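You operate a simulated robot arm through the tools that you are given. There is no shell and no other tool. Be economical: measure what you need, move in short steps, check, and stop when the job is done.

Carry out the task below with a simulated two-armed robot. There is one attempt and no reset: what you move stays moved.

TASK
Put the yellow cube from the drawer in the wash bowl and the purple cube in the drawer.
Fine: the drawer marked Cubes; hold the drawer box while you pull and push it; leave it shut.

It is judged by the outcome, as a careful person would: the job done as asked, and still so three seconds after it is handed in. It fails if anything else is knocked over, pushed out of place, dropped, spilled or broken.

THE ROBOT
Two 7-joint arms with two-finger parallel grippers on one trunk, on a base that drives. Base frame: it is fixed to the floor where the robot stands at the start and does not move with it; the origin is under the middle of the robot, x ahead of it, y to its left, z up; the surface under the hand at the start is at about z = 0.78. Units: m, rad, N and s.
The left shoulder is at the start at [0.02, 0.138, 1.49], the right one opposite. Places, roughly: cube drawer [0.5, -0.2, 0.9]; drawer box (23x12x13 cm) [0.5, -0.2, 0.8]; inside of the cube drawer [0.5, -0.2, 0.9]; wash bowl [0.1, -0.1, 0.8]. Payload 1.57 kg a hand.
The tool frame of a hand sits at the grasp point between the pads (the TCP): z along the fingers, y along the line on which they close. The tips reach 0.03 m beyond it. The gripper opens to 0.08 m. The fingers are 0.017 m wide and 0.012 m thick; the gripper's body (0.04 by 0.082 m) begins 0.08 m behind the TCP.
Orientation is that of the tool frame in the base frame, as [roll, pitch, yaw] about the fixed x, y, z axes, in that order (R = Rz(yaw) Ry(pitch) Rx(roll)). With the fingers straight down and closing along the base's y, the tool's x points along the base's -x, its y along +y and its z along -z.

THE INTERFACE
- The arms move only by the tool servo_tool. It takes "left_motion", "right_motion" or both (then of equal length, played together; a hand with none holds still); each is one flat list of numbers, 7 for each row, row after row: the shift along the tool's x, y, z in m, then the turn, a rotation vector about the tool's x, y, z in rad, then the closure in counts, from 0 (fully open) to 255 (shut). In form: [tx, ty, tz, rx, ry, rz, hand, tx, ty, tz, rx, ry, rz, hand, ...]. A call has 1 to 10 rows; each row shifts and turns the commanded pose from where the row before left it, along the tool's axes as they then stand. Rows are played at 5 a second. More than 0.05 m and 0.15 rad between two rows, or a gripper value outside its range, and nothing of the call is played. Where a pose cannot be reached the arm comes as near as it can. A force on the tool above 40 N (or 10 N above the force at the start of the call, whichever is more), or a blocked arm, ends the call early, and 0.2 s more pass. Each finger travels about 0.045 m/s and halts on what it meets, pressing with about 35 N; the grip force reading is that of the motor and also rises with nothing between the fingers. The clock runs only during rows and for 0.2 s after the last one: add rows that do not move to give the fingers time. It gives the time, the measured TCP pose, the force on the tool (base axes), the opening and the grip force at its end, in the units of the frame above (readings bear some noise), with the torque about the TCP (base axes, N m) and any sound that the robot's microphone picked up, and new pictures: "pictures" is both (left out), scene, wrist or none (wrist: the cameras of the hands that moved).
- Cameras (640 x 400 px; columns grow to the right, rows downward): "scene" is now at [0.1438, -0.0314, 1.3284]; the picture's right is [-0.57, -0.82, 0.00], its down [-0.77, 0.53, -0.36] and it looks along [0.30, -0.20, -0.93] (base axes); focal length 214 px, centre (320, 200). "left" rides on the left gripper at [0.072, 0.007, -0.122] in its tool frame; the picture's right is [-0.09, 1.00, 0.00], its down [-0.84, -0.08, -0.54] and it looks along [-0.54, -0.05, 0.84] (tool axes); focal length 238 px, centre (320, 200). "right" rides on the right gripper at [0.072, -0.006, -0.122] in its tool frame; the picture's right is [0.09, 1.00, 0.00], its down [-0.84, 0.08, -0.54] and it looks along [-0.54, 0.05, 0.84] (tool axes); focal length 238 px, centre (320, 200). There is no depth. A picture from a camera that has moved, and an enlarged one, comes with that camera's place and axes in the base frame and with its lens.
- lift_body(by): slides the trunk up (or, below 0, down) by that many m; the arms and the scene camera ride with it, the base frame stays. It gives what a move gives, with no picture.
- base_move(legs): drives the robot by 1 to 6 legs, each [ahead, left, turn to the left] in m, m and rad, along the robot's own axes; the way and the turn of a leg run together, so that a leg with both is an arc; at most 1.5 m and 3.142 rad a leg. The arms and the cameras ride along, it lands a little off, and it stops where it bumps. It gives what a move gives, and a new picture of the scene camera.
- turn_head(pan, tilt): turns the head with the scene camera to pan (to the left, within 1.047 rad either way) and tilt (down, from -0.506 to 1.204), counted from straight ahead of the robot. It gives what a move gives, and a new picture of the scene camera.
- inspect(camera, box): a new picture of the part [left, top, right, bottom] of that camera's present view, enlarged. No time passes.
- hand_in(): hands the job in; it is judged then, once.

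Go step by step. Nothing tells you exact positions but the pictures and the camera data: compare them with the known pose of the tool, close in by small moves and look again before you grip or let go. The budget is 120 turns and 260 pictures, counting those below and the enlarged ones. Unless the task says otherwise, let go and move clear before handing in, and close with one line.

The tools are called after "Emit:" as a command line: name --argument value ..., lists and objects as JSON in quotes. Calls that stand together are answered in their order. servo_tool: Moves the arms, as the interface text tells. Its arguments: {"type":"object","properties":{"left_motion":{"type":"array","items":{"type":"number"}},"right_motion":{"type":"array","items":{"type":"number"}},"pictures":{"type":"string","enum":["both","scene","wrist","none"]}},"required":[]} The other tools are called the same way: lift_body (by) slides the trunk up or down; base_move (legs) drives the base; turn_head (pan, tilt) turns the head that bears the scene camera; inspect (camera, box) takes an enlarged picture of a part of a camera's view; hand_in () hands the job in.

At the start:

```text
time_s: 0.0
left_position: [0.2381, 0.0376, 1.1123]
left_ee_rot: [-3.141, -0.001, 3.141]
left_wrist_force: [0.0, -0.1, 0.7]
left_torque: [-0.04, -0.05, -0.03]
left_opening: 0.0798
left_finger_force: 0.1
right_position: [0.2716, -0.2184, 1.0754]
right_ee_rot: [-3.14, 0.0, -3.14]
right_wrist_force: [0.7, 0.3, 0.5]
right_torque: [0.02, -0.02, 0.01]
right_opening: 0.0801
right_finger_force: 0.1
trunk travel left (down, up): [-0.865, 0.375]
robot x, y, heading: [0.0018, -0.0051, 0.003]
head pan, tilt: [-0.6, 1.201]
```

scene: 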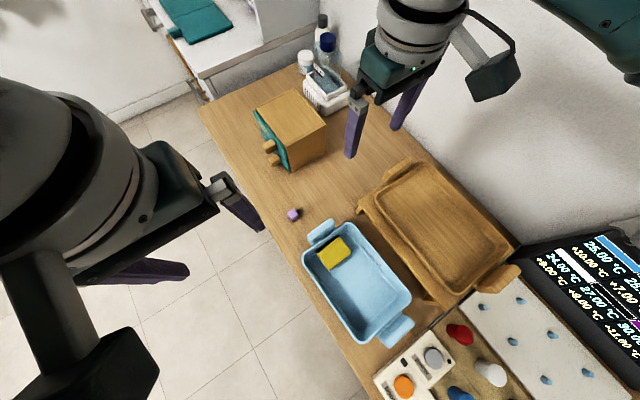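
right: 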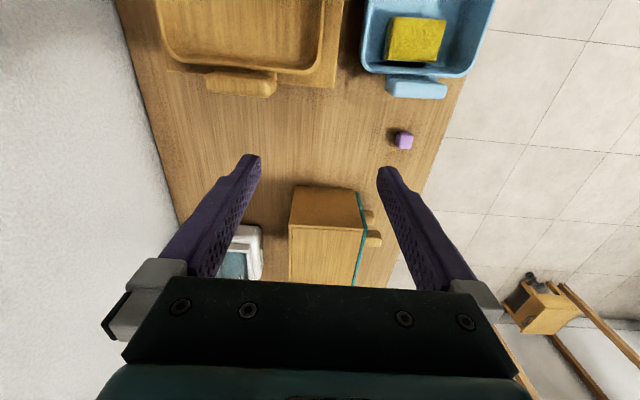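
left: 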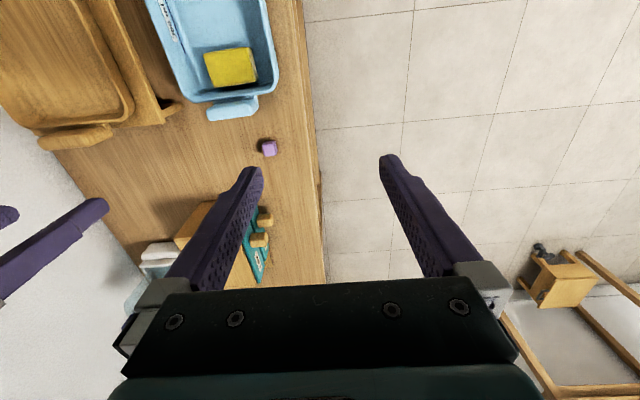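

I see the table to the robot's right, with the drawer box (teal front and two knobs facing +y), a small purple cube near [0.32, -0.07], and the blue wash bowl with a sponge in it. I'll look closer at the drawer labels.

Emit:
inspect --camera "scene" --box '[220, 60, 360, 240]'

Emit:
inspect --camera "left" --box '[160, 120, 330, 290]'

Emit:
inspect --camera "right" --box '[220, 120, 440, 290]'

```text
2.22 times, centred on (290, 150) of scene
camera zoom: at [0.1438, -0.0314, 1.3284], right [-0.57, -0.82, 0.0], down [-0.77, 0.53, -0.36], along [0.3, -0.2, -0.93], focal length 477 px, centre (387, 311)
```

zoom: 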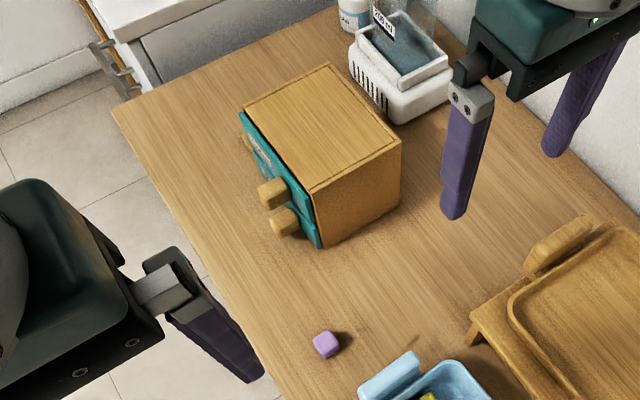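

```text
2.35 times, centred on (245, 205) of left
camera zoom: at [0.1668, 0.0446, 1.2336], right [0.09, 1.0, 0.0], down [0.84, -0.08, 0.54], along [0.54, -0.05, -0.84], focal length 561 px, centre (496, 188)
```

zoom: 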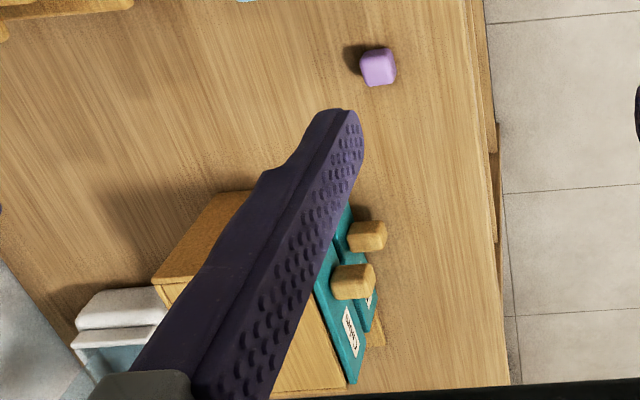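

```text
2.35 times, centred on (330, 205) of right
camera zoom: at [0.1994, -0.2246, 1.1975], right [-0.09, 1.0, 0.0], down [0.84, 0.08, 0.54], along [0.54, 0.05, -0.84], focal length 561 px, centre (296, 188)
```

zoom: 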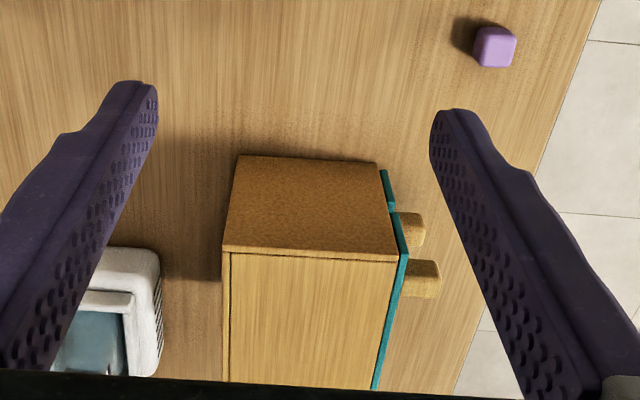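

The box spans about x 0.44–0.58, y -0.25 to -0.13, with its top at z≈0.91, and has two stacked drawers. I'll drive ahead so both hands can reach it, then read the labels.

Emit:
base_move --legs '[[0.2, 0, 0]]'

```text
time_s: 1.6
left_position: [0.4387, 0.0376, 1.1124]
left_ee_rot: [3.141, 0.0, 3.139]
left_wrist_force: [1.1, -0.3, 0.3]
left_torque: [-0.02, -0.02, -0.03]
left_opening: 0.0799
left_finger_force: 0.0
right_position: [0.4721, -0.2183, 1.0752]
right_ee_rot: [-3.14, -0.001, 3.14]
right_wrist_force: [-0.4, 0.0, 0.3]
right_torque: [-0.03, -0.01, -0.01]
right_opening: 0.0801
right_finger_force: 0.0
trunk travel left (down, up): [-0.865, 0.375]
robot x, y, heading: [0.1996, 0.002, -0.006]
head pan, tilt: [-0.6, 1.201]
camera scene: at [0.3436, -0.0317, 1.3284], right [-0.57, -0.82, 0.0], down [-0.77, 0.53, -0.36], along [0.3, -0.21, -0.93], focal length 214 px, centre (320, 200)
```

scene: 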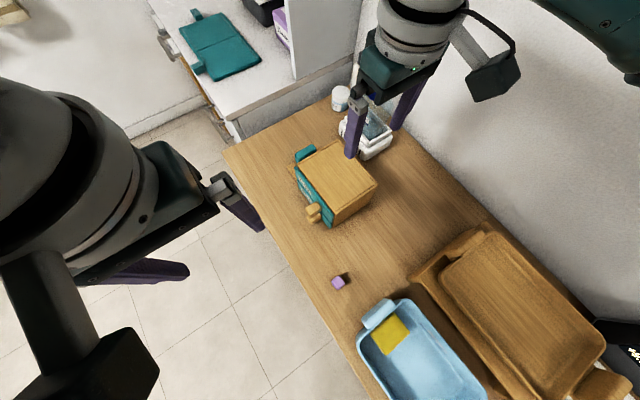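

The base moved freely and the hands are now above the box area. I'll zoom in on the box front and its far side.

Emit:
inspect --camera "scene" --box '[270, 120, 400, 240]'

Emit:
inspect --camera "left" --box '[0, 0, 640, 400]'

Emit:
inspect --camera "right" --box '[0, 0, 640, 400]'

```text
3.33 times, centred on (335, 180) of scene
camera zoom: at [0.3436, -0.0317, 1.3284], right [-0.57, -0.82, 0.0], down [-0.77, 0.53, -0.36], along [0.3, -0.21, -0.93], focal length 715 px, centre (270, 267)
```

zoom: 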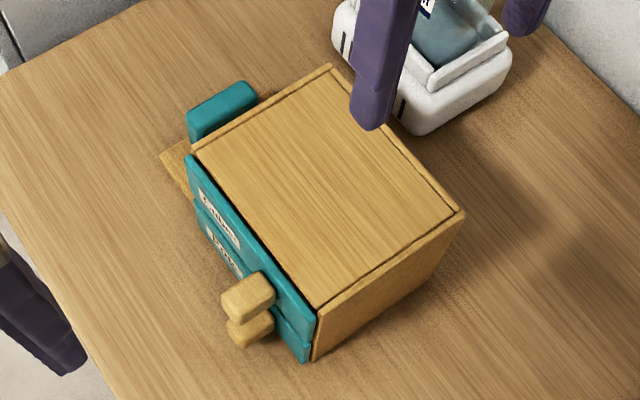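

```text
1.00 times, centred on (320, 200) of left (not enlarged: the box is as wide or as high as the picture)
camera zoom: at [0.3666, 0.0443, 1.2335], right [0.09, 1.0, 0.0], down [0.84, -0.08, 0.54], along [0.54, -0.05, -0.84], focal length 238 px, centre (320, 200)
```

zoom: 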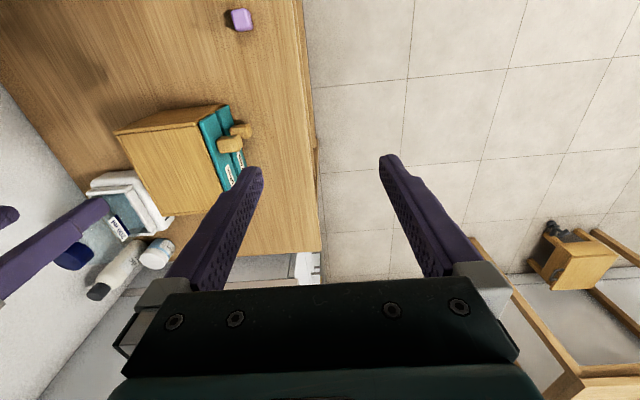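

```text
1.00 times, centred on (320, 200) of right (not enlarged: the box is as wide or as high as the picture)
camera zoom: at [0.3989, -0.225, 1.1974], right [-0.09, 1.0, 0.0], down [0.84, 0.08, 0.54], along [0.54, 0.05, -0.84], focal length 238 px, centre (320, 200)
```

zoom: 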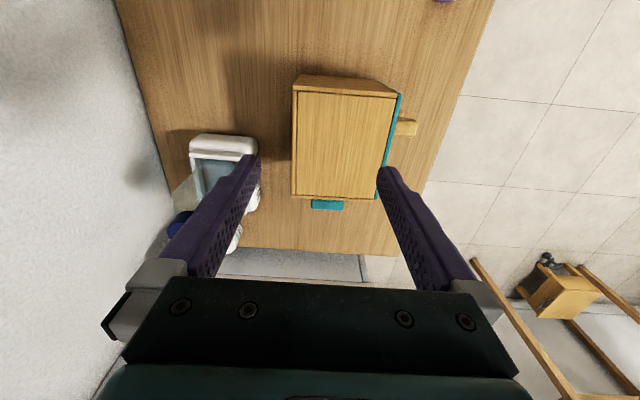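

There's a teal tab on the box's +x side, probably the hold, and a label on each drawer. I'll turn the left hand by 90° so that its camera faces the drawer fronts and its fingers close along x for the knob.

Emit:
servo_tool --left_motion '[0, 0, 0, 0, 0, 0.15, 0, 0, 0, 0, 0, 0, 0.15, 0, 0, 0, 0, 0, 0, 0.15, 0, 0, 0, 0, 0, 0, 0.15, 0, 0, 0, 0, 0, 0, 0.15, 0, 0, 0, 0, 0, 0, 0.15, 0, 0, 0, 0, 0, 0, 0.15, 0, 0, 0, 0, 0, 0, 0.15, 0, 0, 0, 0, 0, 0, 0.15, 0, 0, 0, 0, 0, 0, 0.15, 0]' --pictures "none"

Emit:
servo_tool --left_motion '[0, 0, 0.03, 0, 0, 0.07, 0, 0, 0, 0.03, 0, 0, 0, 0, 0, 0, 0.03, 0, 0, 0, 0, 0, 0, 0, 0, 0, 0, 0]' --pictures "wrist"

```text
time_s: 3.8
left_position: [0.4377, 0.0375, 1.1125]
left_ee_rot: [3.141, -0.001, 1.64]
left_wrist_force: [0.1, -0.6, 0.0]
left_torque: [0.02, 0.0, -0.01]
left_opening: 0.0799
left_finger_force: 0.1
right_position: [0.4712, -0.2185, 1.075]
right_ee_rot: [-3.141, -0.001, 3.139]
right_wrist_force: [0.2, 0.9, 1.1]
right_torque: [-0.02, -0.01, 0.01]
right_opening: 0.0801
right_finger_force: 0.1
trunk travel left (down, up): [-0.865, 0.375]
robot x, y, heading: [0.1987, -0.0007, -0.002]
head pan, tilt: [-0.6, 1.201]
```

```text
time_s: 4.8
left_position: [0.4371, 0.0372, 1.0212]
left_ee_rot: [-3.141, 0.0, 1.571]
left_wrist_force: [0.6, -1.0, 0.1]
left_torque: [-0.02, -0.05, -0.03]
left_opening: 0.0798
left_finger_force: 0.1
right_position: [0.4715, -0.2193, 1.0752]
right_ee_rot: [-3.138, -0.001, 3.14]
right_wrist_force: [0.1, 0.0, -0.4]
right_torque: [0.01, 0.0, 0.02]
right_opening: 0.0801
right_finger_force: 0.0
trunk travel left (down, up): [-0.865, 0.375]
robot x, y, heading: [0.1978, 0.0011, -0.0]
head pan, tilt: [-0.6, 1.201]
camera left: at [0.4444, 0.1094, 1.1432], right [1.0, -0.09, 0.0], down [-0.08, -0.84, 0.54], along [-0.05, -0.54, -0.84], focal length 238 px, centre (320, 200)
```

left: 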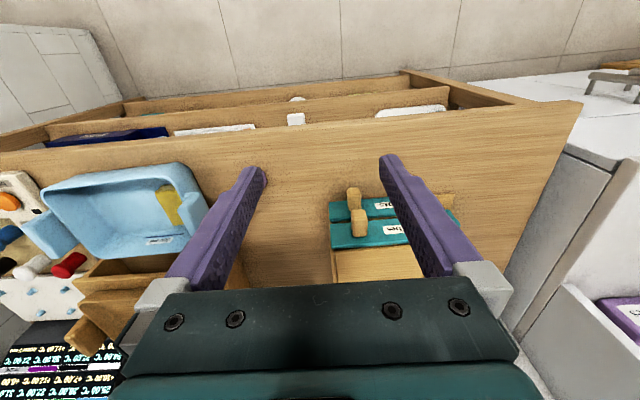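

Emit:
inspect --camera "left" --box '[320, 180, 480, 260]'

```text
4.00 times, centred on (400, 220) of left
camera zoom: at [0.4444, 0.1094, 1.1432], right [1.0, -0.09, 0.0], down [-0.08, -0.84, 0.54], along [-0.05, -0.54, -0.84], focal length 953 px, centre (0, 120)
```

zoom: 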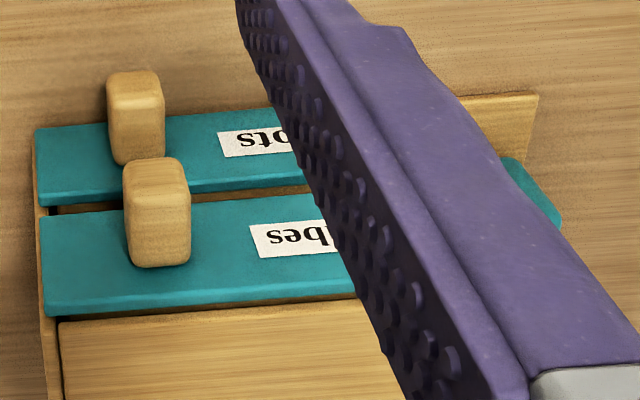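

The upper drawer reads "…bes" (Cubes) and the lower one is something else. I'll face the box fronts (heading -y): then the left hand can grip the teal tab across y to hold the box, and the right hand can take the knob across x.

Emit:
base_move --legs '[[0, 0.1, 0], [0, 0, -1.5708], [0, 0.31, 0]]'

Emit:
turn_head --pan 0 --tilt 1.0

```text
time_s: 11.4
left_position: [0.5442, -0.1368, 1.022]
left_ee_rot: [3.141, 0.001, -0.002]
left_wrist_force: [-0.5, 0.6, -0.4]
left_torque: [0.02, 0.0, 0.01]
left_opening: 0.0801
left_finger_force: 0.1
right_position: [0.2861, -0.1723, 1.0748]
right_ee_rot: [-3.14, 0.0, 1.569]
right_wrist_force: [-1.3, 0.7, 0.4]
right_torque: [-0.01, -0.01, 0.02]
right_opening: 0.0799
right_finger_force: 0.0
trunk travel left (down, up): [-0.865, 0.375]
robot x, y, heading: [0.5046, 0.105, -1.572]
head pan, tilt: [-0.6, 1.201]
camera scene: at [0.4716, -0.0455, 1.3284], right [-0.82, 0.57, 0.0], down [0.53, 0.77, -0.36], along [-0.21, -0.3, -0.93], focal length 214 px, centre (320, 200)
```

scene: 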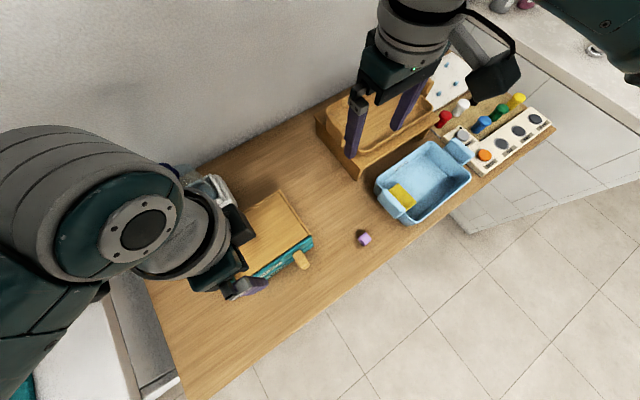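

```text
time_s: 12.4
left_position: [0.5437, -0.1375, 1.0222]
left_ee_rot: [3.14, 0.0, -0.002]
left_wrist_force: [1.1, -0.1, -0.6]
left_torque: [-0.01, 0.02, 0.01]
left_opening: 0.08
left_finger_force: 0.0
right_position: [0.287, -0.1707, 1.0753]
right_ee_rot: [-3.14, 0.0, 1.569]
right_wrist_force: [0.2, 0.0, -0.2]
right_torque: [-0.01, -0.01, 0.01]
right_opening: 0.0801
right_finger_force: 0.0
trunk travel left (down, up): [-0.865, 0.375]
robot x, y, heading: [0.5063, 0.1017, -1.571]
head pan, tilt: [0.0, 1.0]
camera scene: at [0.5031, -0.0691, 1.341], right [-1.0, 0.0, 0.0], down [0.0, 0.84, -0.54], along [0.0, -0.54, -0.84], focal length 214 px, centre (320, 200)
```

scene: 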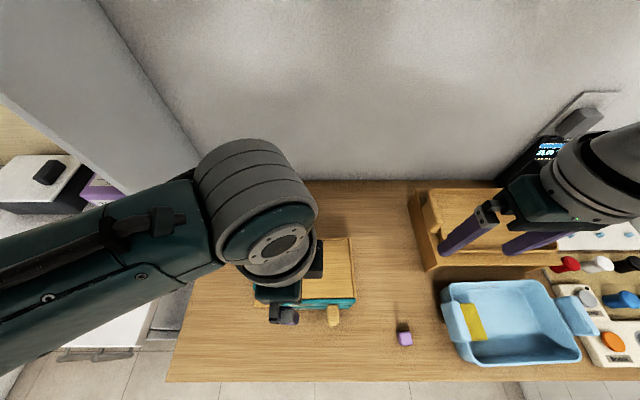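

Now both arms face the box. I'll move the left hand over the teal tab to see it.

Emit:
servo_tool --left_motion '[0.04, 0.025, 0, 0, 0, 0, 0, 0.035, 0.03, 0, 0, 0, 0, 0, 0, 0, 0, 0, 0, 0, 0]'

```text
time_s: 13.2
left_position: [0.6187, -0.1927, 1.0235]
left_ee_rot: [-3.141, 0.0, -0.003]
left_wrist_force: [0.7, 0.0, -0.5]
left_torque: [0.0, 0.0, 0.01]
left_opening: 0.0802
left_finger_force: 0.0
right_position: [0.2872, -0.171, 1.0756]
right_ee_rot: [-3.14, 0.0, 1.57]
right_wrist_force: [0.3, 0.2, -0.1]
right_torque: [-0.01, -0.02, 0.02]
right_opening: 0.0798
right_finger_force: 0.1
trunk travel left (down, up): [-0.865, 0.375]
robot x, y, heading: [0.5017, 0.1031, -1.577]
head pan, tilt: [0.0, 1.0]
camera scene: at [0.5032, -0.0691, 1.341], right [-1.0, 0.0, 0.0], down [0.0, 0.84, -0.54], along [0.0, -0.54, -0.84], focal length 214 px, centre (320, 200)
camera left: at [0.6909, -0.2005, 1.1449], right [-0.09, -1.0, 0.0], down [-0.84, 0.08, 0.54], along [-0.54, 0.05, -0.84], focal length 238 px, centre (320, 200)
```

scene: 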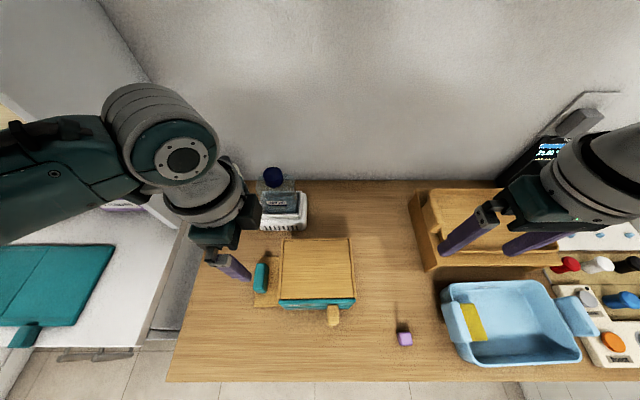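
left: 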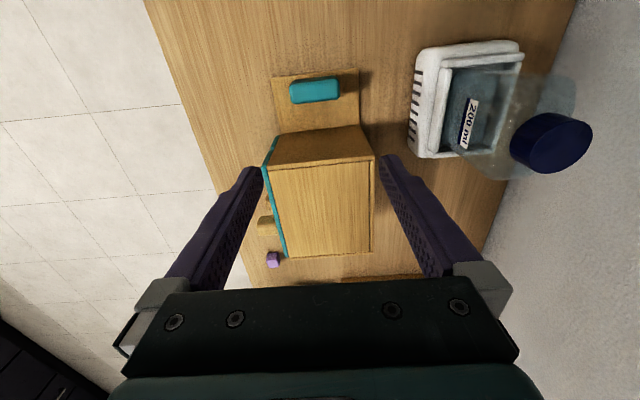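

The tab stands on a base flange attached to the box, around x≈0.645, y≈-0.19. I'll zoom to size it.

Emit:
inspect --camera "left" --box '[255, 55, 385, 136]'

Emit:
inspect --camera "scene" --box '[230, 220, 370, 340]'

```text
4.92 times, centred on (320, 96) of left
camera zoom: at [0.6909, -0.2005, 1.1449], right [-0.09, -1.0, 0.0], down [-0.84, 0.08, 0.54], along [-0.54, 0.05, -0.84], focal length 1173 px, centre (320, 714)
```

zoom: 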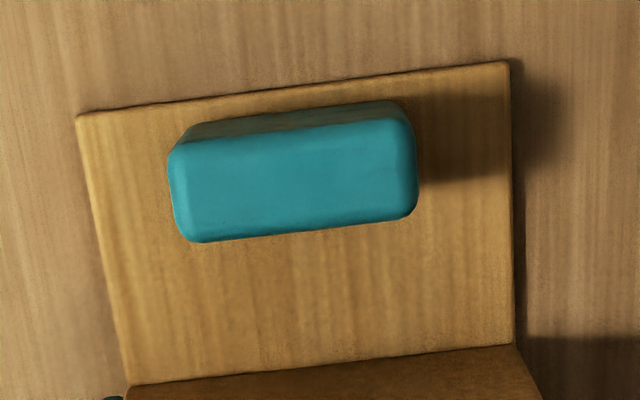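

```text
3.33 times, centred on (300, 280) of scene
camera zoom: at [0.5032, -0.0691, 1.341], right [-1.0, 0.0, 0.0], down [0.0, 0.84, -0.54], along [0.0, -0.54, -0.84], focal length 715 px, centre (387, -67)
```

zoom: 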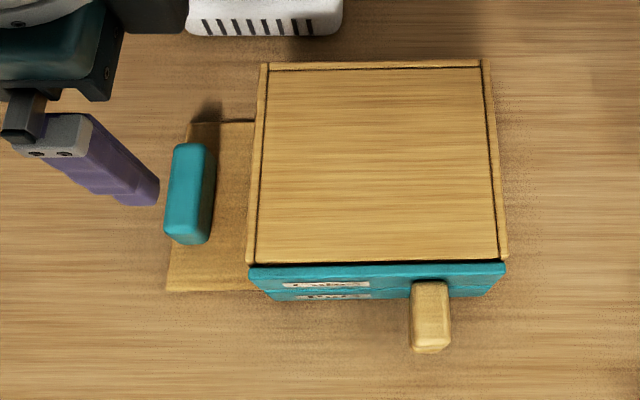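

Tab: centre about [0.643, -0.190], top z≈0.816, about 6 cm long in y. I'll lower the trunk for reach after centring the left hand over it.

Emit:
servo_tool --left_motion '[0.024, -0.0025, 0, 0, 0, 0, 0, 0, 0, 0, 0, 0, 0, 0]' --pictures "none"

Emit:
lift_body --by -0.12

Emit:
inspect --camera "left" --box '[0, 0, 640, 400]'

Emit:
inspect --camera "scene" --box '[0, 0, 640, 400]'

```text
time_s: 13.8
left_position: [0.641, -0.1917, 1.0228]
left_ee_rot: [-3.141, 0.0, 0.0]
left_wrist_force: [0.2, 0.1, -0.5]
left_torque: [0.0, 0.03, -0.01]
left_opening: 0.0801
left_finger_force: 0.0
right_position: [0.2873, -0.1713, 1.0758]
right_ee_rot: [-3.14, 0.0, 1.569]
right_wrist_force: [-0.5, -0.2, 0.2]
right_torque: [0.04, 0.02, 0.03]
right_opening: 0.0801
right_finger_force: 0.1
trunk travel left (down, up): [-0.865, 0.375]
robot x, y, heading: [0.5024, 0.0989, -1.573]
head pan, tilt: [0.0, 1.0]
```

```text
time_s: 15.3
left_position: [0.6429, -0.1901, 0.9037]
left_ee_rot: [3.14, 0.0, -0.002]
left_wrist_force: [0.6, -0.2, 0.4]
left_torque: [0.0, -0.01, -0.03]
left_opening: 0.0801
left_finger_force: 0.1
right_position: [0.2862, -0.1717, 0.9562]
right_ee_rot: [-3.14, 0.001, 1.569]
right_wrist_force: [-0.4, -0.1, -0.5]
right_torque: [-0.02, -0.01, -0.02]
right_opening: 0.08
right_finger_force: 0.1
trunk travel left (down, up): [-0.745, 0.495]
robot x, y, heading: [0.5045, 0.1019, -1.573]
head pan, tilt: [0.0, 1.0]
```

```text
1.00 times, centred on (320, 200) of left (not enlarged: the box is as wide or as high as the picture)
camera zoom: at [0.7143, -0.1978, 1.0246], right [-0.09, -1.0, 0.0], down [-0.84, 0.08, 0.54], along [-0.54, 0.05, -0.84], focal length 238 px, centre (320, 200)
```

zoom: 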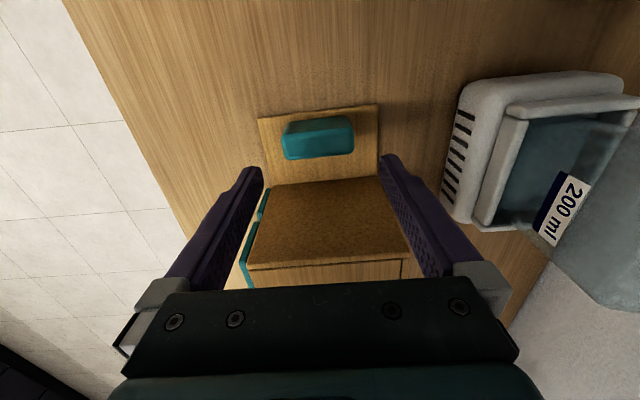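

```text
1.00 times, centred on (320, 200) of scene (not enlarged: the box is as wide or as high as the picture)
camera zoom: at [0.5032, -0.0691, 1.221], right [-1.0, 0.0, 0.0], down [0.0, 0.84, -0.54], along [0.0, -0.54, -0.84], focal length 214 px, centre (320, 200)
```

zoom: 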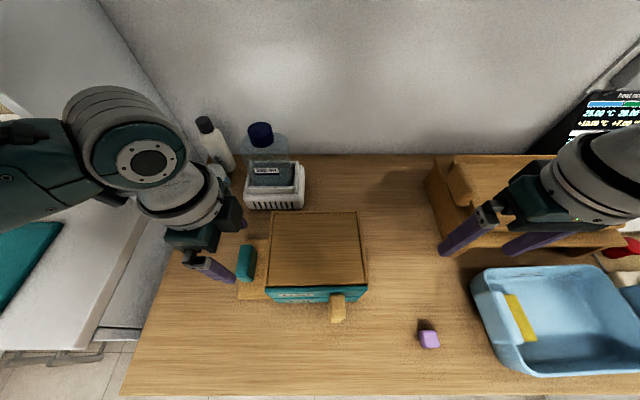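

The left hand is centred over the tab. I'll descend 5 cm and check.

Emit:
servo_tool --left_motion '[0, 0, 0.025, 0, 0, 0, 0, 0, 0, 0.02, 0, 0, 0, 0, 0, 0, 0, 0, 0, 0, 0]' --pictures "wrist"

Emit:
inspect --camera "scene" --box '[180, 200, 360, 330]'

```text
time_s: 16.1
left_position: [0.6417, -0.1911, 0.8575]
left_ee_rot: [-3.141, 0.0, -0.001]
left_wrist_force: [-0.1, -0.4, 0.2]
left_torque: [0.02, 0.0, 0.0]
left_opening: 0.0802
left_finger_force: 0.0
right_position: [0.2866, -0.1717, 0.9546]
right_ee_rot: [-3.141, 0.0, 1.569]
right_wrist_force: [0.0, -0.1, 0.4]
right_torque: [-0.02, 0.02, 0.0]
right_opening: 0.08
right_finger_force: 0.0
trunk travel left (down, up): [-0.745, 0.495]
robot x, y, heading: [0.5081, 0.0993, -1.568]
head pan, tilt: [0.0, 1.0]
camera left: at [0.7142, -0.198, 0.9798], right [-0.09, -1.0, 0.0], down [-0.84, 0.08, 0.54], along [-0.54, 0.05, -0.84], focal length 238 px, centre (320, 200)
```

left: 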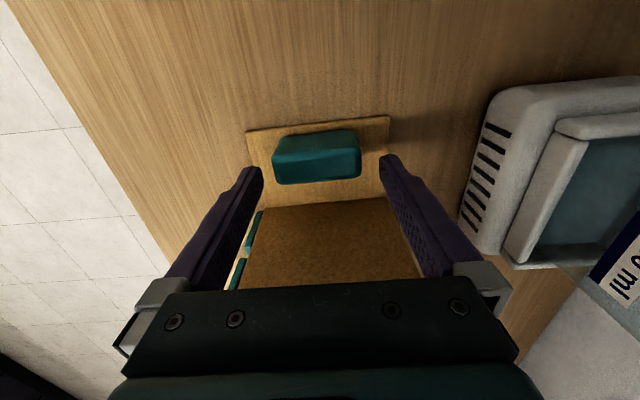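

```text
3.08 times, centred on (270, 265) of scene
camera zoom: at [0.5032, -0.0691, 1.221], right [-1.0, 0.0, 0.0], down [0.0, 0.84, -0.54], along [0.0, -0.54, -0.84], focal length 660 px, centre (474, 0)
```

zoom: 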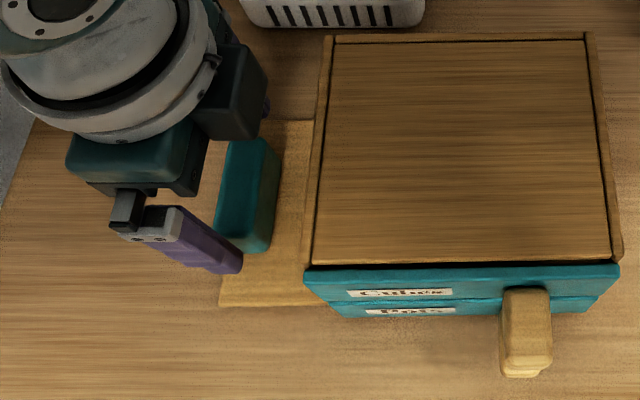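

Emit:
servo_tool --left_motion '[-0.005, -0.003, 0, 0, 0, 0, 0, 0, 0, 0.012, 0, 0, 0, 0, 0, 0, 0, 0, 0, 0, 0]' --pictures "wrist"

Emit:
inspect --camera "scene" --box '[200, 220, 300, 300]'

```text
time_s: 16.9
left_position: [0.638, -0.1893, 0.8462]
left_ee_rot: [3.141, 0.0, -0.001]
left_wrist_force: [-0.5, -0.1, 0.1]
left_torque: [0.02, -0.01, 0.0]
left_opening: 0.0802
left_finger_force: 0.1
right_position: [0.2869, -0.1718, 0.9547]
right_ee_rot: [-3.14, 0.0, 1.57]
right_wrist_force: [0.8, -0.7, -0.1]
right_torque: [-0.02, -0.01, 0.01]
right_opening: 0.0798
right_finger_force: 0.1
trunk travel left (down, up): [-0.745, 0.495]
robot x, y, heading: [0.5074, 0.0994, -1.574]
head pan, tilt: [0.0, 1.0]
camera left: at [0.7097, -0.1953, 0.9677], right [-0.09, -1.0, 0.0], down [-0.84, 0.08, 0.54], along [-0.54, 0.05, -0.84], focal length 238 px, centre (320, 200)
```

left: 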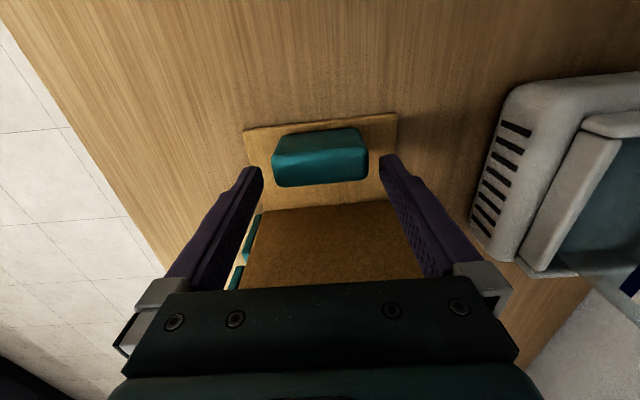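

```text
5.00 times, centred on (250, 260) of scene
camera zoom: at [0.5032, -0.0691, 1.221], right [-1.0, 0.0, 0.0], down [0.0, 0.84, -0.54], along [0.0, -0.54, -0.84], focal length 1072 px, centre (670, -100)
```

zoom: 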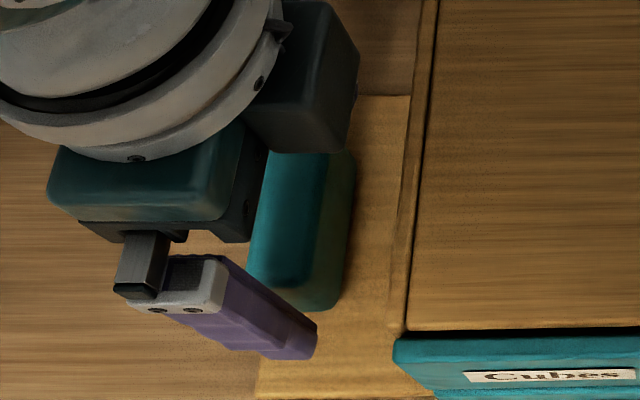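

The fingers straddle the tab with even gaps. I'll descend the last 2 cm and close.

Emit:
servo_tool --left_motion '[0, 0, 0.012, 0, 0, 0, 0, 0, 0, 0.01, 0, 0, 0, 0, 0, 0, 0, 0, 0, 0, 60, 0, 0, 0, 0, 0, 0, 120, 0, 0, 0, 0, 0, 0, 120, 0, 0, 0, 0, 0, 0, 120]' --pictures "both"

```text
time_s: 18.3
left_position: [0.6379, -0.189, 0.8245]
left_ee_rot: [3.141, 0.0, 0.001]
left_wrist_force: [0.9, -1.2, -0.4]
left_torque: [-0.19, -0.13, 0.17]
left_opening: 0.0621
left_finger_force: 35.5
right_position: [0.2863, -0.1719, 0.9552]
right_ee_rot: [-3.138, 0.001, 1.568]
right_wrist_force: [0.9, 0.2, 0.3]
right_torque: [0.01, -0.03, 0.01]
right_opening: 0.08
right_finger_force: 0.1
trunk travel left (down, up): [-0.745, 0.495]
robot x, y, heading: [0.5074, 0.0955, -1.574]
head pan, tilt: [0.0, 1.0]
camera scene: at [0.5032, -0.0692, 1.221], right [-1.0, 0.0, 0.0], down [0.0, 0.84, -0.54], along [0.0, -0.54, -0.84], focal length 214 px, centre (320, 200)
camera left: at [0.7096, -0.1955, 0.9456], right [-0.09, -1.0, 0.0], down [-0.84, 0.08, 0.54], along [-0.54, 0.05, -0.84], focal length 238 px, centre (320, 200)
```

scene: 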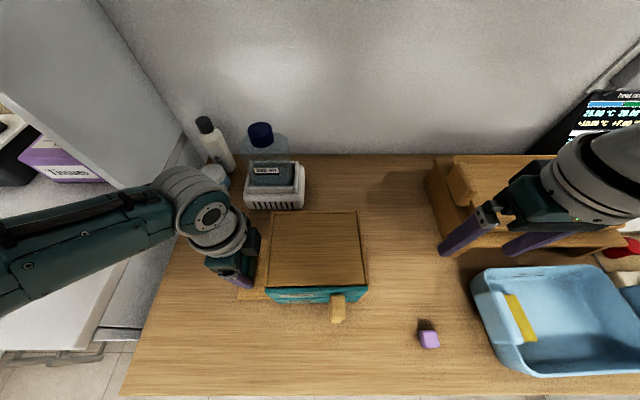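
left: 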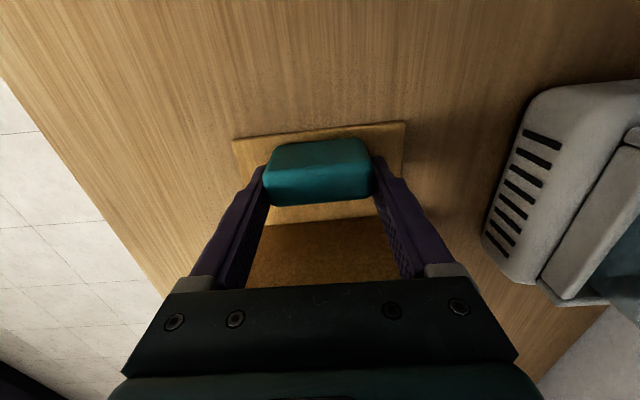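

The left hand holds the tab firmly. Now I'll bring the right hand above the upper knob, at about [0.479, -0.105, 0.88].

Emit:
servo_tool --right_motion '[0.03, 0.03, 0, 0, 0, 0, 0, 0.03, 0.04, 0, 0, 0, 0, 0, 0.007, 0.045, 0, 0, 0, 0, 0, 0, 0.045, 0, 0, 0, 0, 0, 0, 0.033, 0, 0, 0, 0, 0, 0, 0, 0, 0, 0, 0, 0]'

```text
time_s: 19.7
left_position: [0.6373, -0.1883, 0.8229]
left_ee_rot: [3.141, 0.001, -0.001]
left_wrist_force: [0.6, 0.6, 0.3]
left_torque: [-0.24, 0.44, -0.05]
left_opening: 0.0618
left_finger_force: 34.6
right_position: [0.4801, -0.1057, 0.9555]
right_ee_rot: [-3.141, 0.0, 1.568]
right_wrist_force: [-0.1, -0.1, -0.7]
right_torque: [0.03, -0.02, -0.04]
right_opening: 0.08
right_finger_force: 0.0
trunk travel left (down, up): [-0.745, 0.495]
robot x, y, heading: [0.5047, 0.103, -1.574]
head pan, tilt: [0.0, 1.0]
camera scene: at [0.5034, -0.069, 1.221], right [-1.0, 0.0, 0.0], down [0.0, 0.84, -0.54], along [0.0, -0.54, -0.84], focal length 214 px, centre (320, 200)
camera right: at [0.4729, -0.0325, 1.077], right [1.0, 0.09, 0.0], down [0.08, -0.84, 0.54], along [0.05, -0.54, -0.84], focal length 238 px, centre (320, 200)
```

scene: 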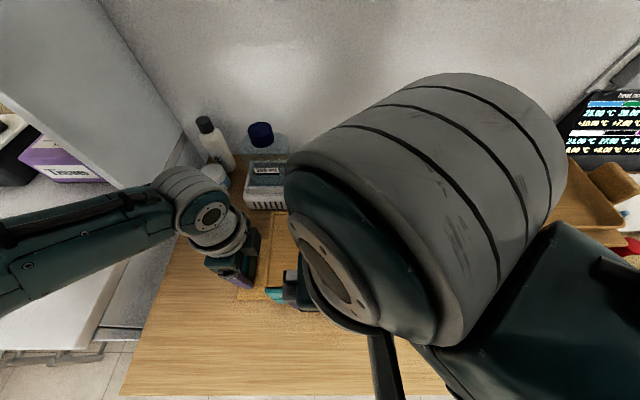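
right: 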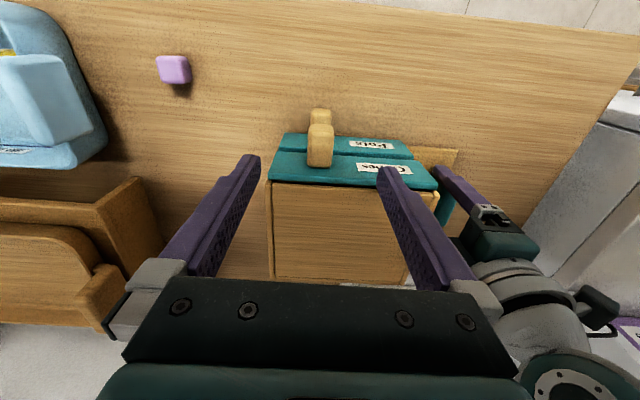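

The knob is centred between the fingers. I'll descend to it.

Emit:
servo_tool --right_motion '[0, 0, 0.03, 0, 0, 0, 0, 0, 0, 0.015, 0, 0, 0, 0, 0, 0, 0, 0, 0, 0, 0]' --pictures "wrist"

```text
time_s: 20.5
left_position: [0.6377, -0.1875, 0.8238]
left_ee_rot: [3.141, 0.0, 0.002]
left_wrist_force: [1.3, -0.5, 0.3]
left_torque: [-0.03, 0.22, 0.06]
left_opening: 0.0617
left_finger_force: 35.3
right_position: [0.4795, -0.105, 0.9106]
right_ee_rot: [3.141, 0.0, 1.568]
right_wrist_force: [0.0, -1.1, 0.8]
right_torque: [-0.01, -0.01, 0.03]
right_opening: 0.0803
right_finger_force: 0.1
trunk travel left (down, up): [-0.745, 0.495]
robot x, y, heading: [0.5081, 0.1042, -1.575]
head pan, tilt: [0.0, 1.0]
camera right: at [0.4727, -0.033, 1.0323], right [1.0, 0.09, 0.0], down [0.08, -0.84, 0.54], along [0.05, -0.54, -0.84], focal length 238 px, centre (320, 200)
```

right: 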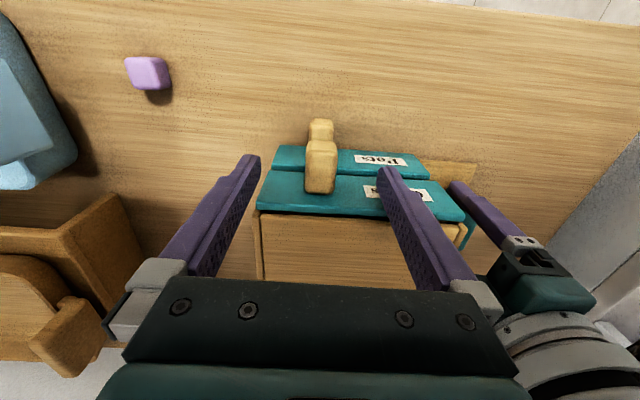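

Emit:
servo_tool --right_motion '[0, 0, 0.018, 0, 0, 0, 0, 0, 0, 0, 0, 0, 0, 100, 0, 0, 0, 0, 0, 0, 200, 0, 0, 0, 0, 0, 0, 200, 0, 0, 0, 0, 0, 0, 200, 0, 0, 0, 0, 0, 0, 200]' --pictures "wrist"

```text
time_s: 21.9
left_position: [0.6367, -0.189, 0.8228]
left_ee_rot: [-3.141, 0.001, -0.002]
left_wrist_force: [-2.8, -0.8, -0.6]
left_torque: [0.05, -0.7, 0.11]
left_opening: 0.062
left_finger_force: 35.0
right_position: [0.4794, -0.1059, 0.8919]
right_ee_rot: [-3.142, -0.001, 1.57]
right_wrist_force: [3.8, 0.2, -0.2]
right_torque: [-0.01, -0.03, 0.26]
right_opening: 0.0213
right_finger_force: 26.4
trunk travel left (down, up): [-0.745, 0.495]
robot x, y, heading: [0.5056, 0.1002, -1.572]
head pan, tilt: [0.0, 1.0]
camera right: at [0.4726, -0.0331, 1.0145], right [1.0, 0.09, 0.0], down [0.08, -0.84, 0.54], along [0.05, -0.54, -0.84], focal length 238 px, centre (320, 200)
```

right: 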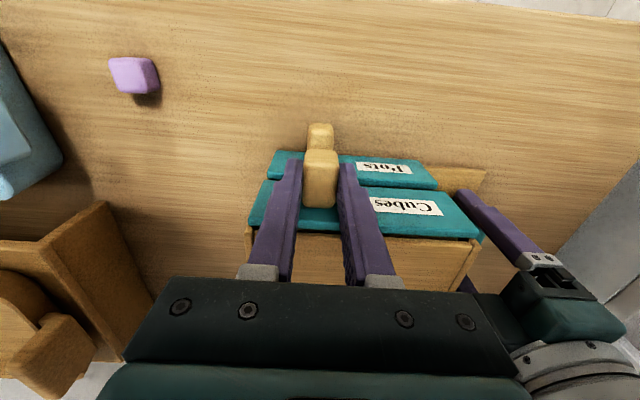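

The knob is gripped and the label clearly reads Cubes. I'll pull gently toward +y.

Emit:
servo_tool --right_motion '[0.008, 0, 0, 0, 0, 0, 200, 0.008, 0, 0, 0, 0, 0, 200, 0.008, 0, 0, 0, 0, 0, 200, 0.008, 0, 0, 0, 0, 0, 200, 0.008, 0, 0, 0, 0, 0, 200, 0.008, 0, 0, 0, 0, 0, 200]'

```text
time_s: 23.3
left_position: [0.6372, -0.188, 0.8241]
left_ee_rot: [-3.137, 0.002, 0.0]
left_wrist_force: [-3.0, 2.9, 4.6]
left_torque: [0.47, 0.29, -0.29]
left_opening: 0.0617
left_finger_force: 34.8
right_position: [0.4793, -0.0557, 0.8919]
right_ee_rot: [-3.14, 0.001, 1.57]
right_wrist_force: [1.7, -0.9, -0.3]
right_torque: [-0.71, -0.13, 0.22]
right_opening: 0.021
right_finger_force: 34.8
trunk travel left (down, up): [-0.745, 0.495]
robot x, y, heading: [0.505, 0.0987, -1.572]
head pan, tilt: [0.0, 1.0]
camera scene: at [0.503, -0.069, 1.221], right [-1.0, 0.0, 0.0], down [0.0, 0.84, -0.54], along [0.0, -0.54, -0.84], focal length 214 px, centre (320, 200)
camera right: at [0.4727, 0.0159, 1.0144], right [1.0, 0.09, 0.0], down [0.08, -0.84, 0.54], along [0.05, -0.54, -0.84], focal length 238 px, centre (320, 200)
```

scene: 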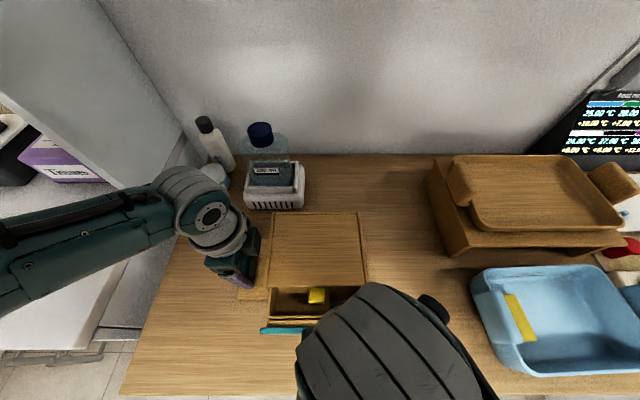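
right: 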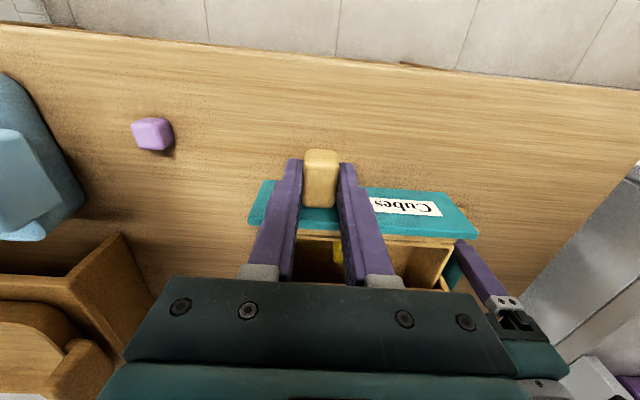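

The drawer slides well, the box stays put, and the yellow cube is visible inside. I'll pull 2.5 cm more for finger clearance.

Emit:
servo_tool --right_motion '[0.008, 0, 0, 0, 0, 0, 200, 0.008, 0, 0, 0, 0, 0, 200, 0.009, 0, 0, 0, 0, 0, 200, 0, 0, 0, 0, 0, 0, 200]'

```text
time_s: 24.3
left_position: [0.6363, -0.1885, 0.8238]
left_ee_rot: [-3.141, 0.001, 0.0]
left_wrist_force: [-1.7, 1.9, 1.7]
left_torque: [-0.03, 0.39, -0.34]
left_opening: 0.0616
left_finger_force: 35.1
right_position: [0.4807, -0.0307, 0.8913]
right_ee_rot: [-3.141, -0.001, 1.569]
right_wrist_force: [0.0, -0.4, 8.0]
right_torque: [-0.47, -0.03, 0.17]
right_opening: 0.021
right_finger_force: 34.5
trunk travel left (down, up): [-0.745, 0.495]
robot x, y, heading: [0.5068, 0.1041, -1.568]
head pan, tilt: [0.0, 1.0]
camera scene: at [0.5028, -0.0691, 1.2211], right [-1.0, 0.0, 0.0], down [0.0, 0.84, -0.54], along [0.0, -0.54, -0.84], focal length 214 px, centre (320, 200)
camera right: at [0.4728, 0.0404, 1.0143], right [1.0, 0.09, 0.0], down [0.08, -0.84, 0.54], along [0.05, -0.54, -0.84], focal length 238 px, centre (320, 200)
```

scene: 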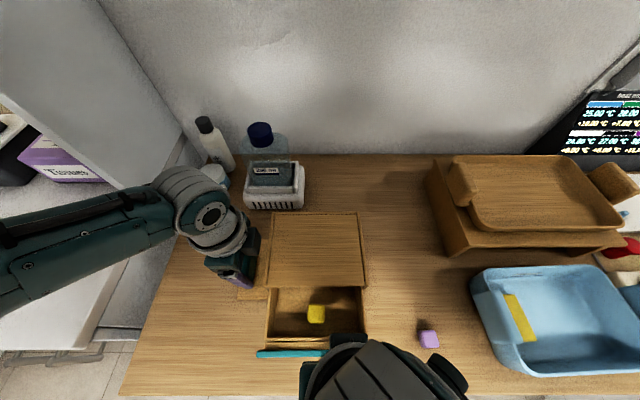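
right: 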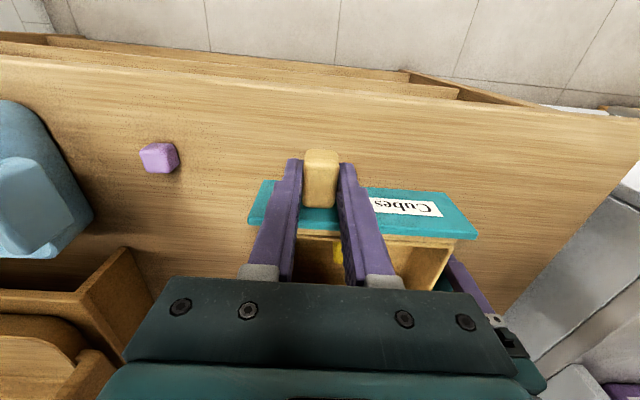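

Opening is enough. I'll let go of the knob, rise clear, and look at the cube.

Emit:
servo_tool --right_motion '[0, 0, 0, 0, 0, 0, 100, 0, 0, 0, 0, 0, 0, 0, 0, 0, 0, 0, 0, 0, 0, 0, 0, 0, 0, 0, 0, 0, 0, 0, -0.03, 0, 0, 0, 0, 0, 0, -0.04, 0, 0, 0, 0, 0, 0, 0, 0, 0, 0, 0]'

```text
time_s: 25.9
left_position: [0.639, -0.189, 0.8249]
left_ee_rot: [-3.141, -0.001, -0.001]
left_wrist_force: [0.0, 0.1, 0.9]
left_torque: [0.01, 0.61, -0.09]
left_opening: 0.0617
left_finger_force: 34.8
right_position: [0.4661, -0.0222, 0.9479]
right_ee_rot: [-3.09, -0.044, 1.573]
right_wrist_force: [0.3, -0.1, 0.4]
right_torque: [-0.01, -0.01, -0.01]
right_opening: 0.0802
right_finger_force: 0.1
trunk travel left (down, up): [-0.745, 0.495]
robot x, y, heading: [0.5055, 0.1009, -1.57]
head pan, tilt: [0.0, 1.0]
camera scene: at [0.5032, -0.0692, 1.221], right [-1.0, 0.0, 0.0], down [0.0, 0.84, -0.54], along [0.0, -0.54, -0.84], focal length 214 px, centre (320, 200)
camera right: at [0.4657, 0.0455, 1.0728], right [0.99, 0.1, -0.05], down [0.11, -0.86, 0.5], along [0.01, -0.5, -0.86], focal length 238 px, centre (320, 200)
```

scene: 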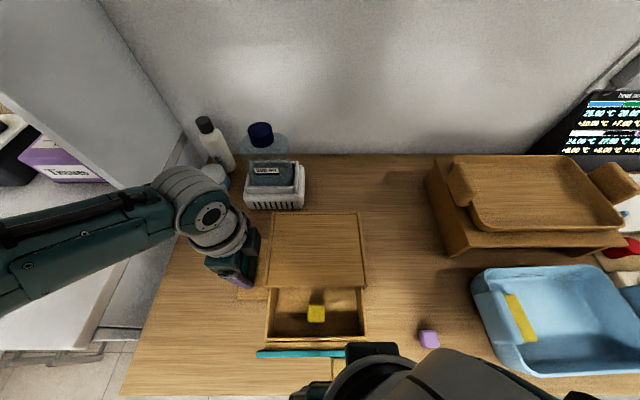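
right: 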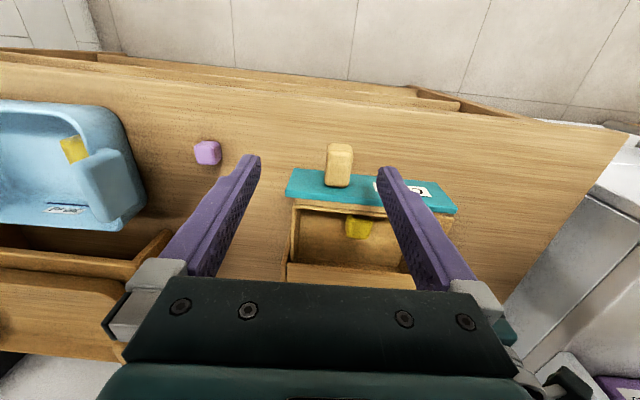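

The drawer stays level with the cube visible. I'll move the right hand over the cube (~[0.509, -0.099]) with the fingers partly closed.

Emit:
servo_tool --right_motion '[-0.03, 0.01, 0, 0, 0, 0, 80, -0.03, 0.01, 0, 0, 0, 0, 80, -0.008, 0.008, 0, 0, 0, 0, 80, 0, 0, 0, 0, 0, 0, 80]'

```text
time_s: 26.9
left_position: [0.6384, -0.1882, 0.8237]
left_ee_rot: [-3.141, 0.0, 0.001]
left_wrist_force: [1.0, 0.3, 0.0]
left_torque: [-0.27, 0.11, 0.1]
left_opening: 0.0617
left_finger_force: 35.0
right_position: [0.4907, -0.0968, 0.9524]
right_ee_rot: [-3.094, -0.002, 1.578]
right_wrist_force: [-0.6, -0.8, 0.2]
right_torque: [0.0, 0.02, 0.01]
right_opening: 0.0552
right_finger_force: 0.0
trunk travel left (down, up): [-0.745, 0.495]
robot x, y, heading: [0.505, 0.1011, -1.571]
head pan, tilt: [0.0, 1.0]
camera scene: at [0.5034, -0.0692, 1.221], right [-1.0, 0.0, 0.0], down [0.0, 0.84, -0.54], along [0.0, -0.54, -0.84], focal length 214 px, centre (320, 200)
camera right: at [0.4887, -0.025, 1.0752], right [0.99, 0.1, -0.05], down [0.11, -0.84, 0.54], along [0.01, -0.54, -0.84], focal length 238 px, centre (320, 200)
```

scene: 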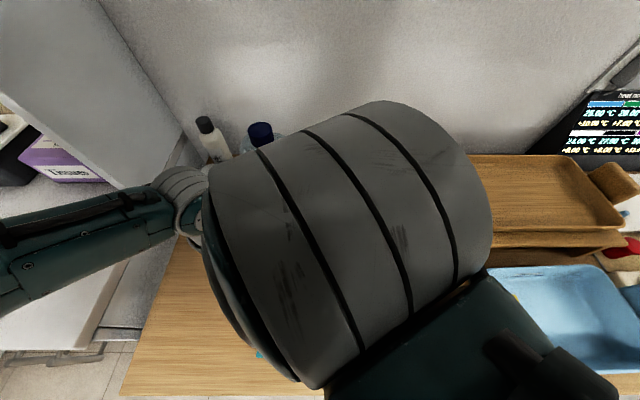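
right: 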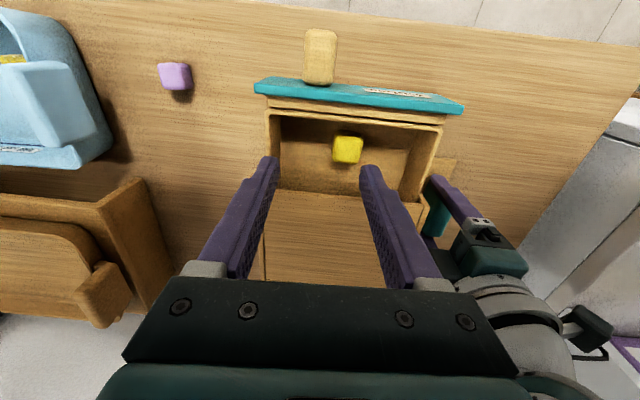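

The right hand is hitting its inner joint limit at the robot's centreline. I'll release the tab with the left hand, rise, then shift the base +x so the cube lies to the right hand's side.

Emit:
servo_tool --left_motion '[0, 0, 0, 0, 0, 0, 60, 0, 0, 0, 0, 0, 0, 0, 0, 0, 0, 0, 0, 0, 0, 0, 0, -0.03, 0, 0, 0, 0, 0, 0, -0.05, 0, 0, 0, 0, 0, 0, -0.05, 0, 0, 0, 0, 0, 0, 0, 0, 0, 0, 0]' --right_motion '[0, 0, 0, 0, 0, 0, 80, 0, -0.01, 0, 0, 0, 0, 80, 0, -0.01, 0, 0, 0, 0, 80, 0, 0, 0, 0, 0, 0, 80, 0, 0, 0, 0, 0, 0, 80, 0, 0, 0, 0, 0, 0, 80, 0, 0, 0, 0, 0, 0, 80]' --pictures "wrist"

Emit:
base_move --legs '[[0, 0.07, 0]]'

```text
time_s: 28.5
left_position: [0.6385, -0.1885, 0.9537]
left_ee_rot: [-3.141, -0.002, 0.0]
left_wrist_force: [0.0, 0.2, 0.0]
left_torque: [0.02, -0.01, 0.02]
left_opening: 0.0801
left_finger_force: 0.1
right_position: [0.483, -0.1003, 0.9591]
right_ee_rot: [-3.127, 0.001, 1.569]
right_wrist_force: [-0.3, -0.4, 0.1]
right_torque: [-0.01, 0.0, -0.04]
right_opening: 0.0549
right_finger_force: 0.0
trunk travel left (down, up): [-0.745, 0.495]
robot x, y, heading: [0.5063, 0.1021, -1.57]
head pan, tilt: [0.0, 1.0]
camera right: at [0.4771, -0.0276, 1.0816], right [1.0, 0.09, -0.02], down [0.08, -0.84, 0.54], along [0.04, -0.54, -0.84], focal length 238 px, centre (320, 200)
camera left: at [0.7098, -0.1944, 1.076], right [-0.09, -1.0, 0.0], down [-0.84, 0.08, 0.54], along [-0.54, 0.05, -0.84], focal length 238 px, centre (320, 200)
```

right: 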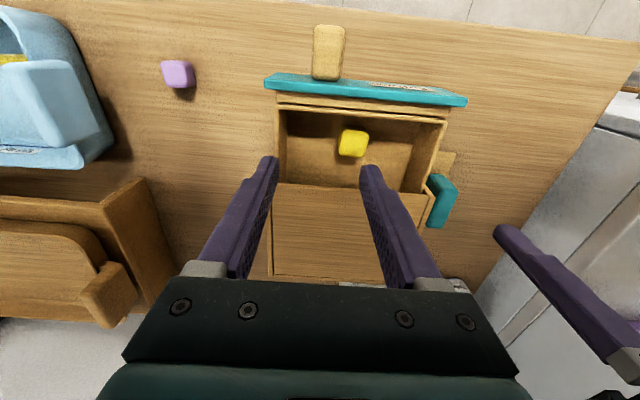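
left: 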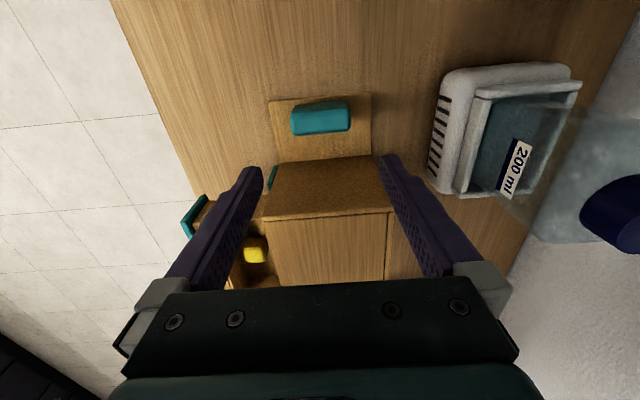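

```text
time_s: 29.6
left_position: [0.7065, -0.1879, 0.9533]
left_ee_rot: [-3.141, -0.001, -0.002]
left_wrist_force: [0.2, 0.1, -0.9]
left_torque: [0.01, -0.05, 0.0]
left_opening: 0.08
left_finger_force: 0.0
right_position: [0.5523, -0.0992, 0.9593]
right_ee_rot: [-3.128, -0.002, 1.571]
right_wrist_force: [0.6, 0.2, 0.1]
right_torque: [0.01, 0.01, 0.02]
right_opening: 0.0549
right_finger_force: 0.0
trunk travel left (down, up): [-0.745, 0.495]
robot x, y, heading: [0.5711, 0.1029, -1.576]
head pan, tilt: [0.0, 1.0]
camera scene: at [0.5725, -0.0693, 1.221], right [-1.0, 0.0, 0.0], down [0.0, 0.84, -0.54], along [0.0, -0.54, -0.84], focal length 214 px, centre (320, 200)
```

scene: 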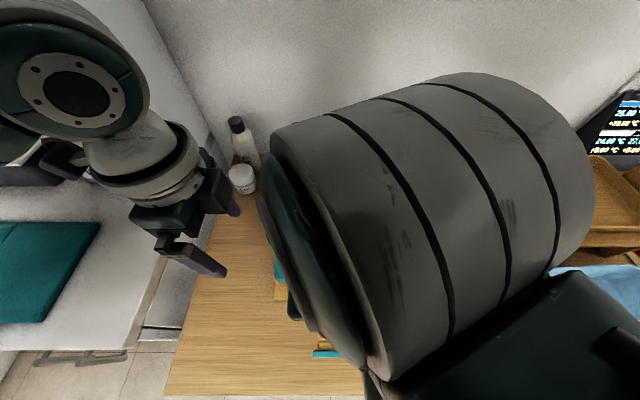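

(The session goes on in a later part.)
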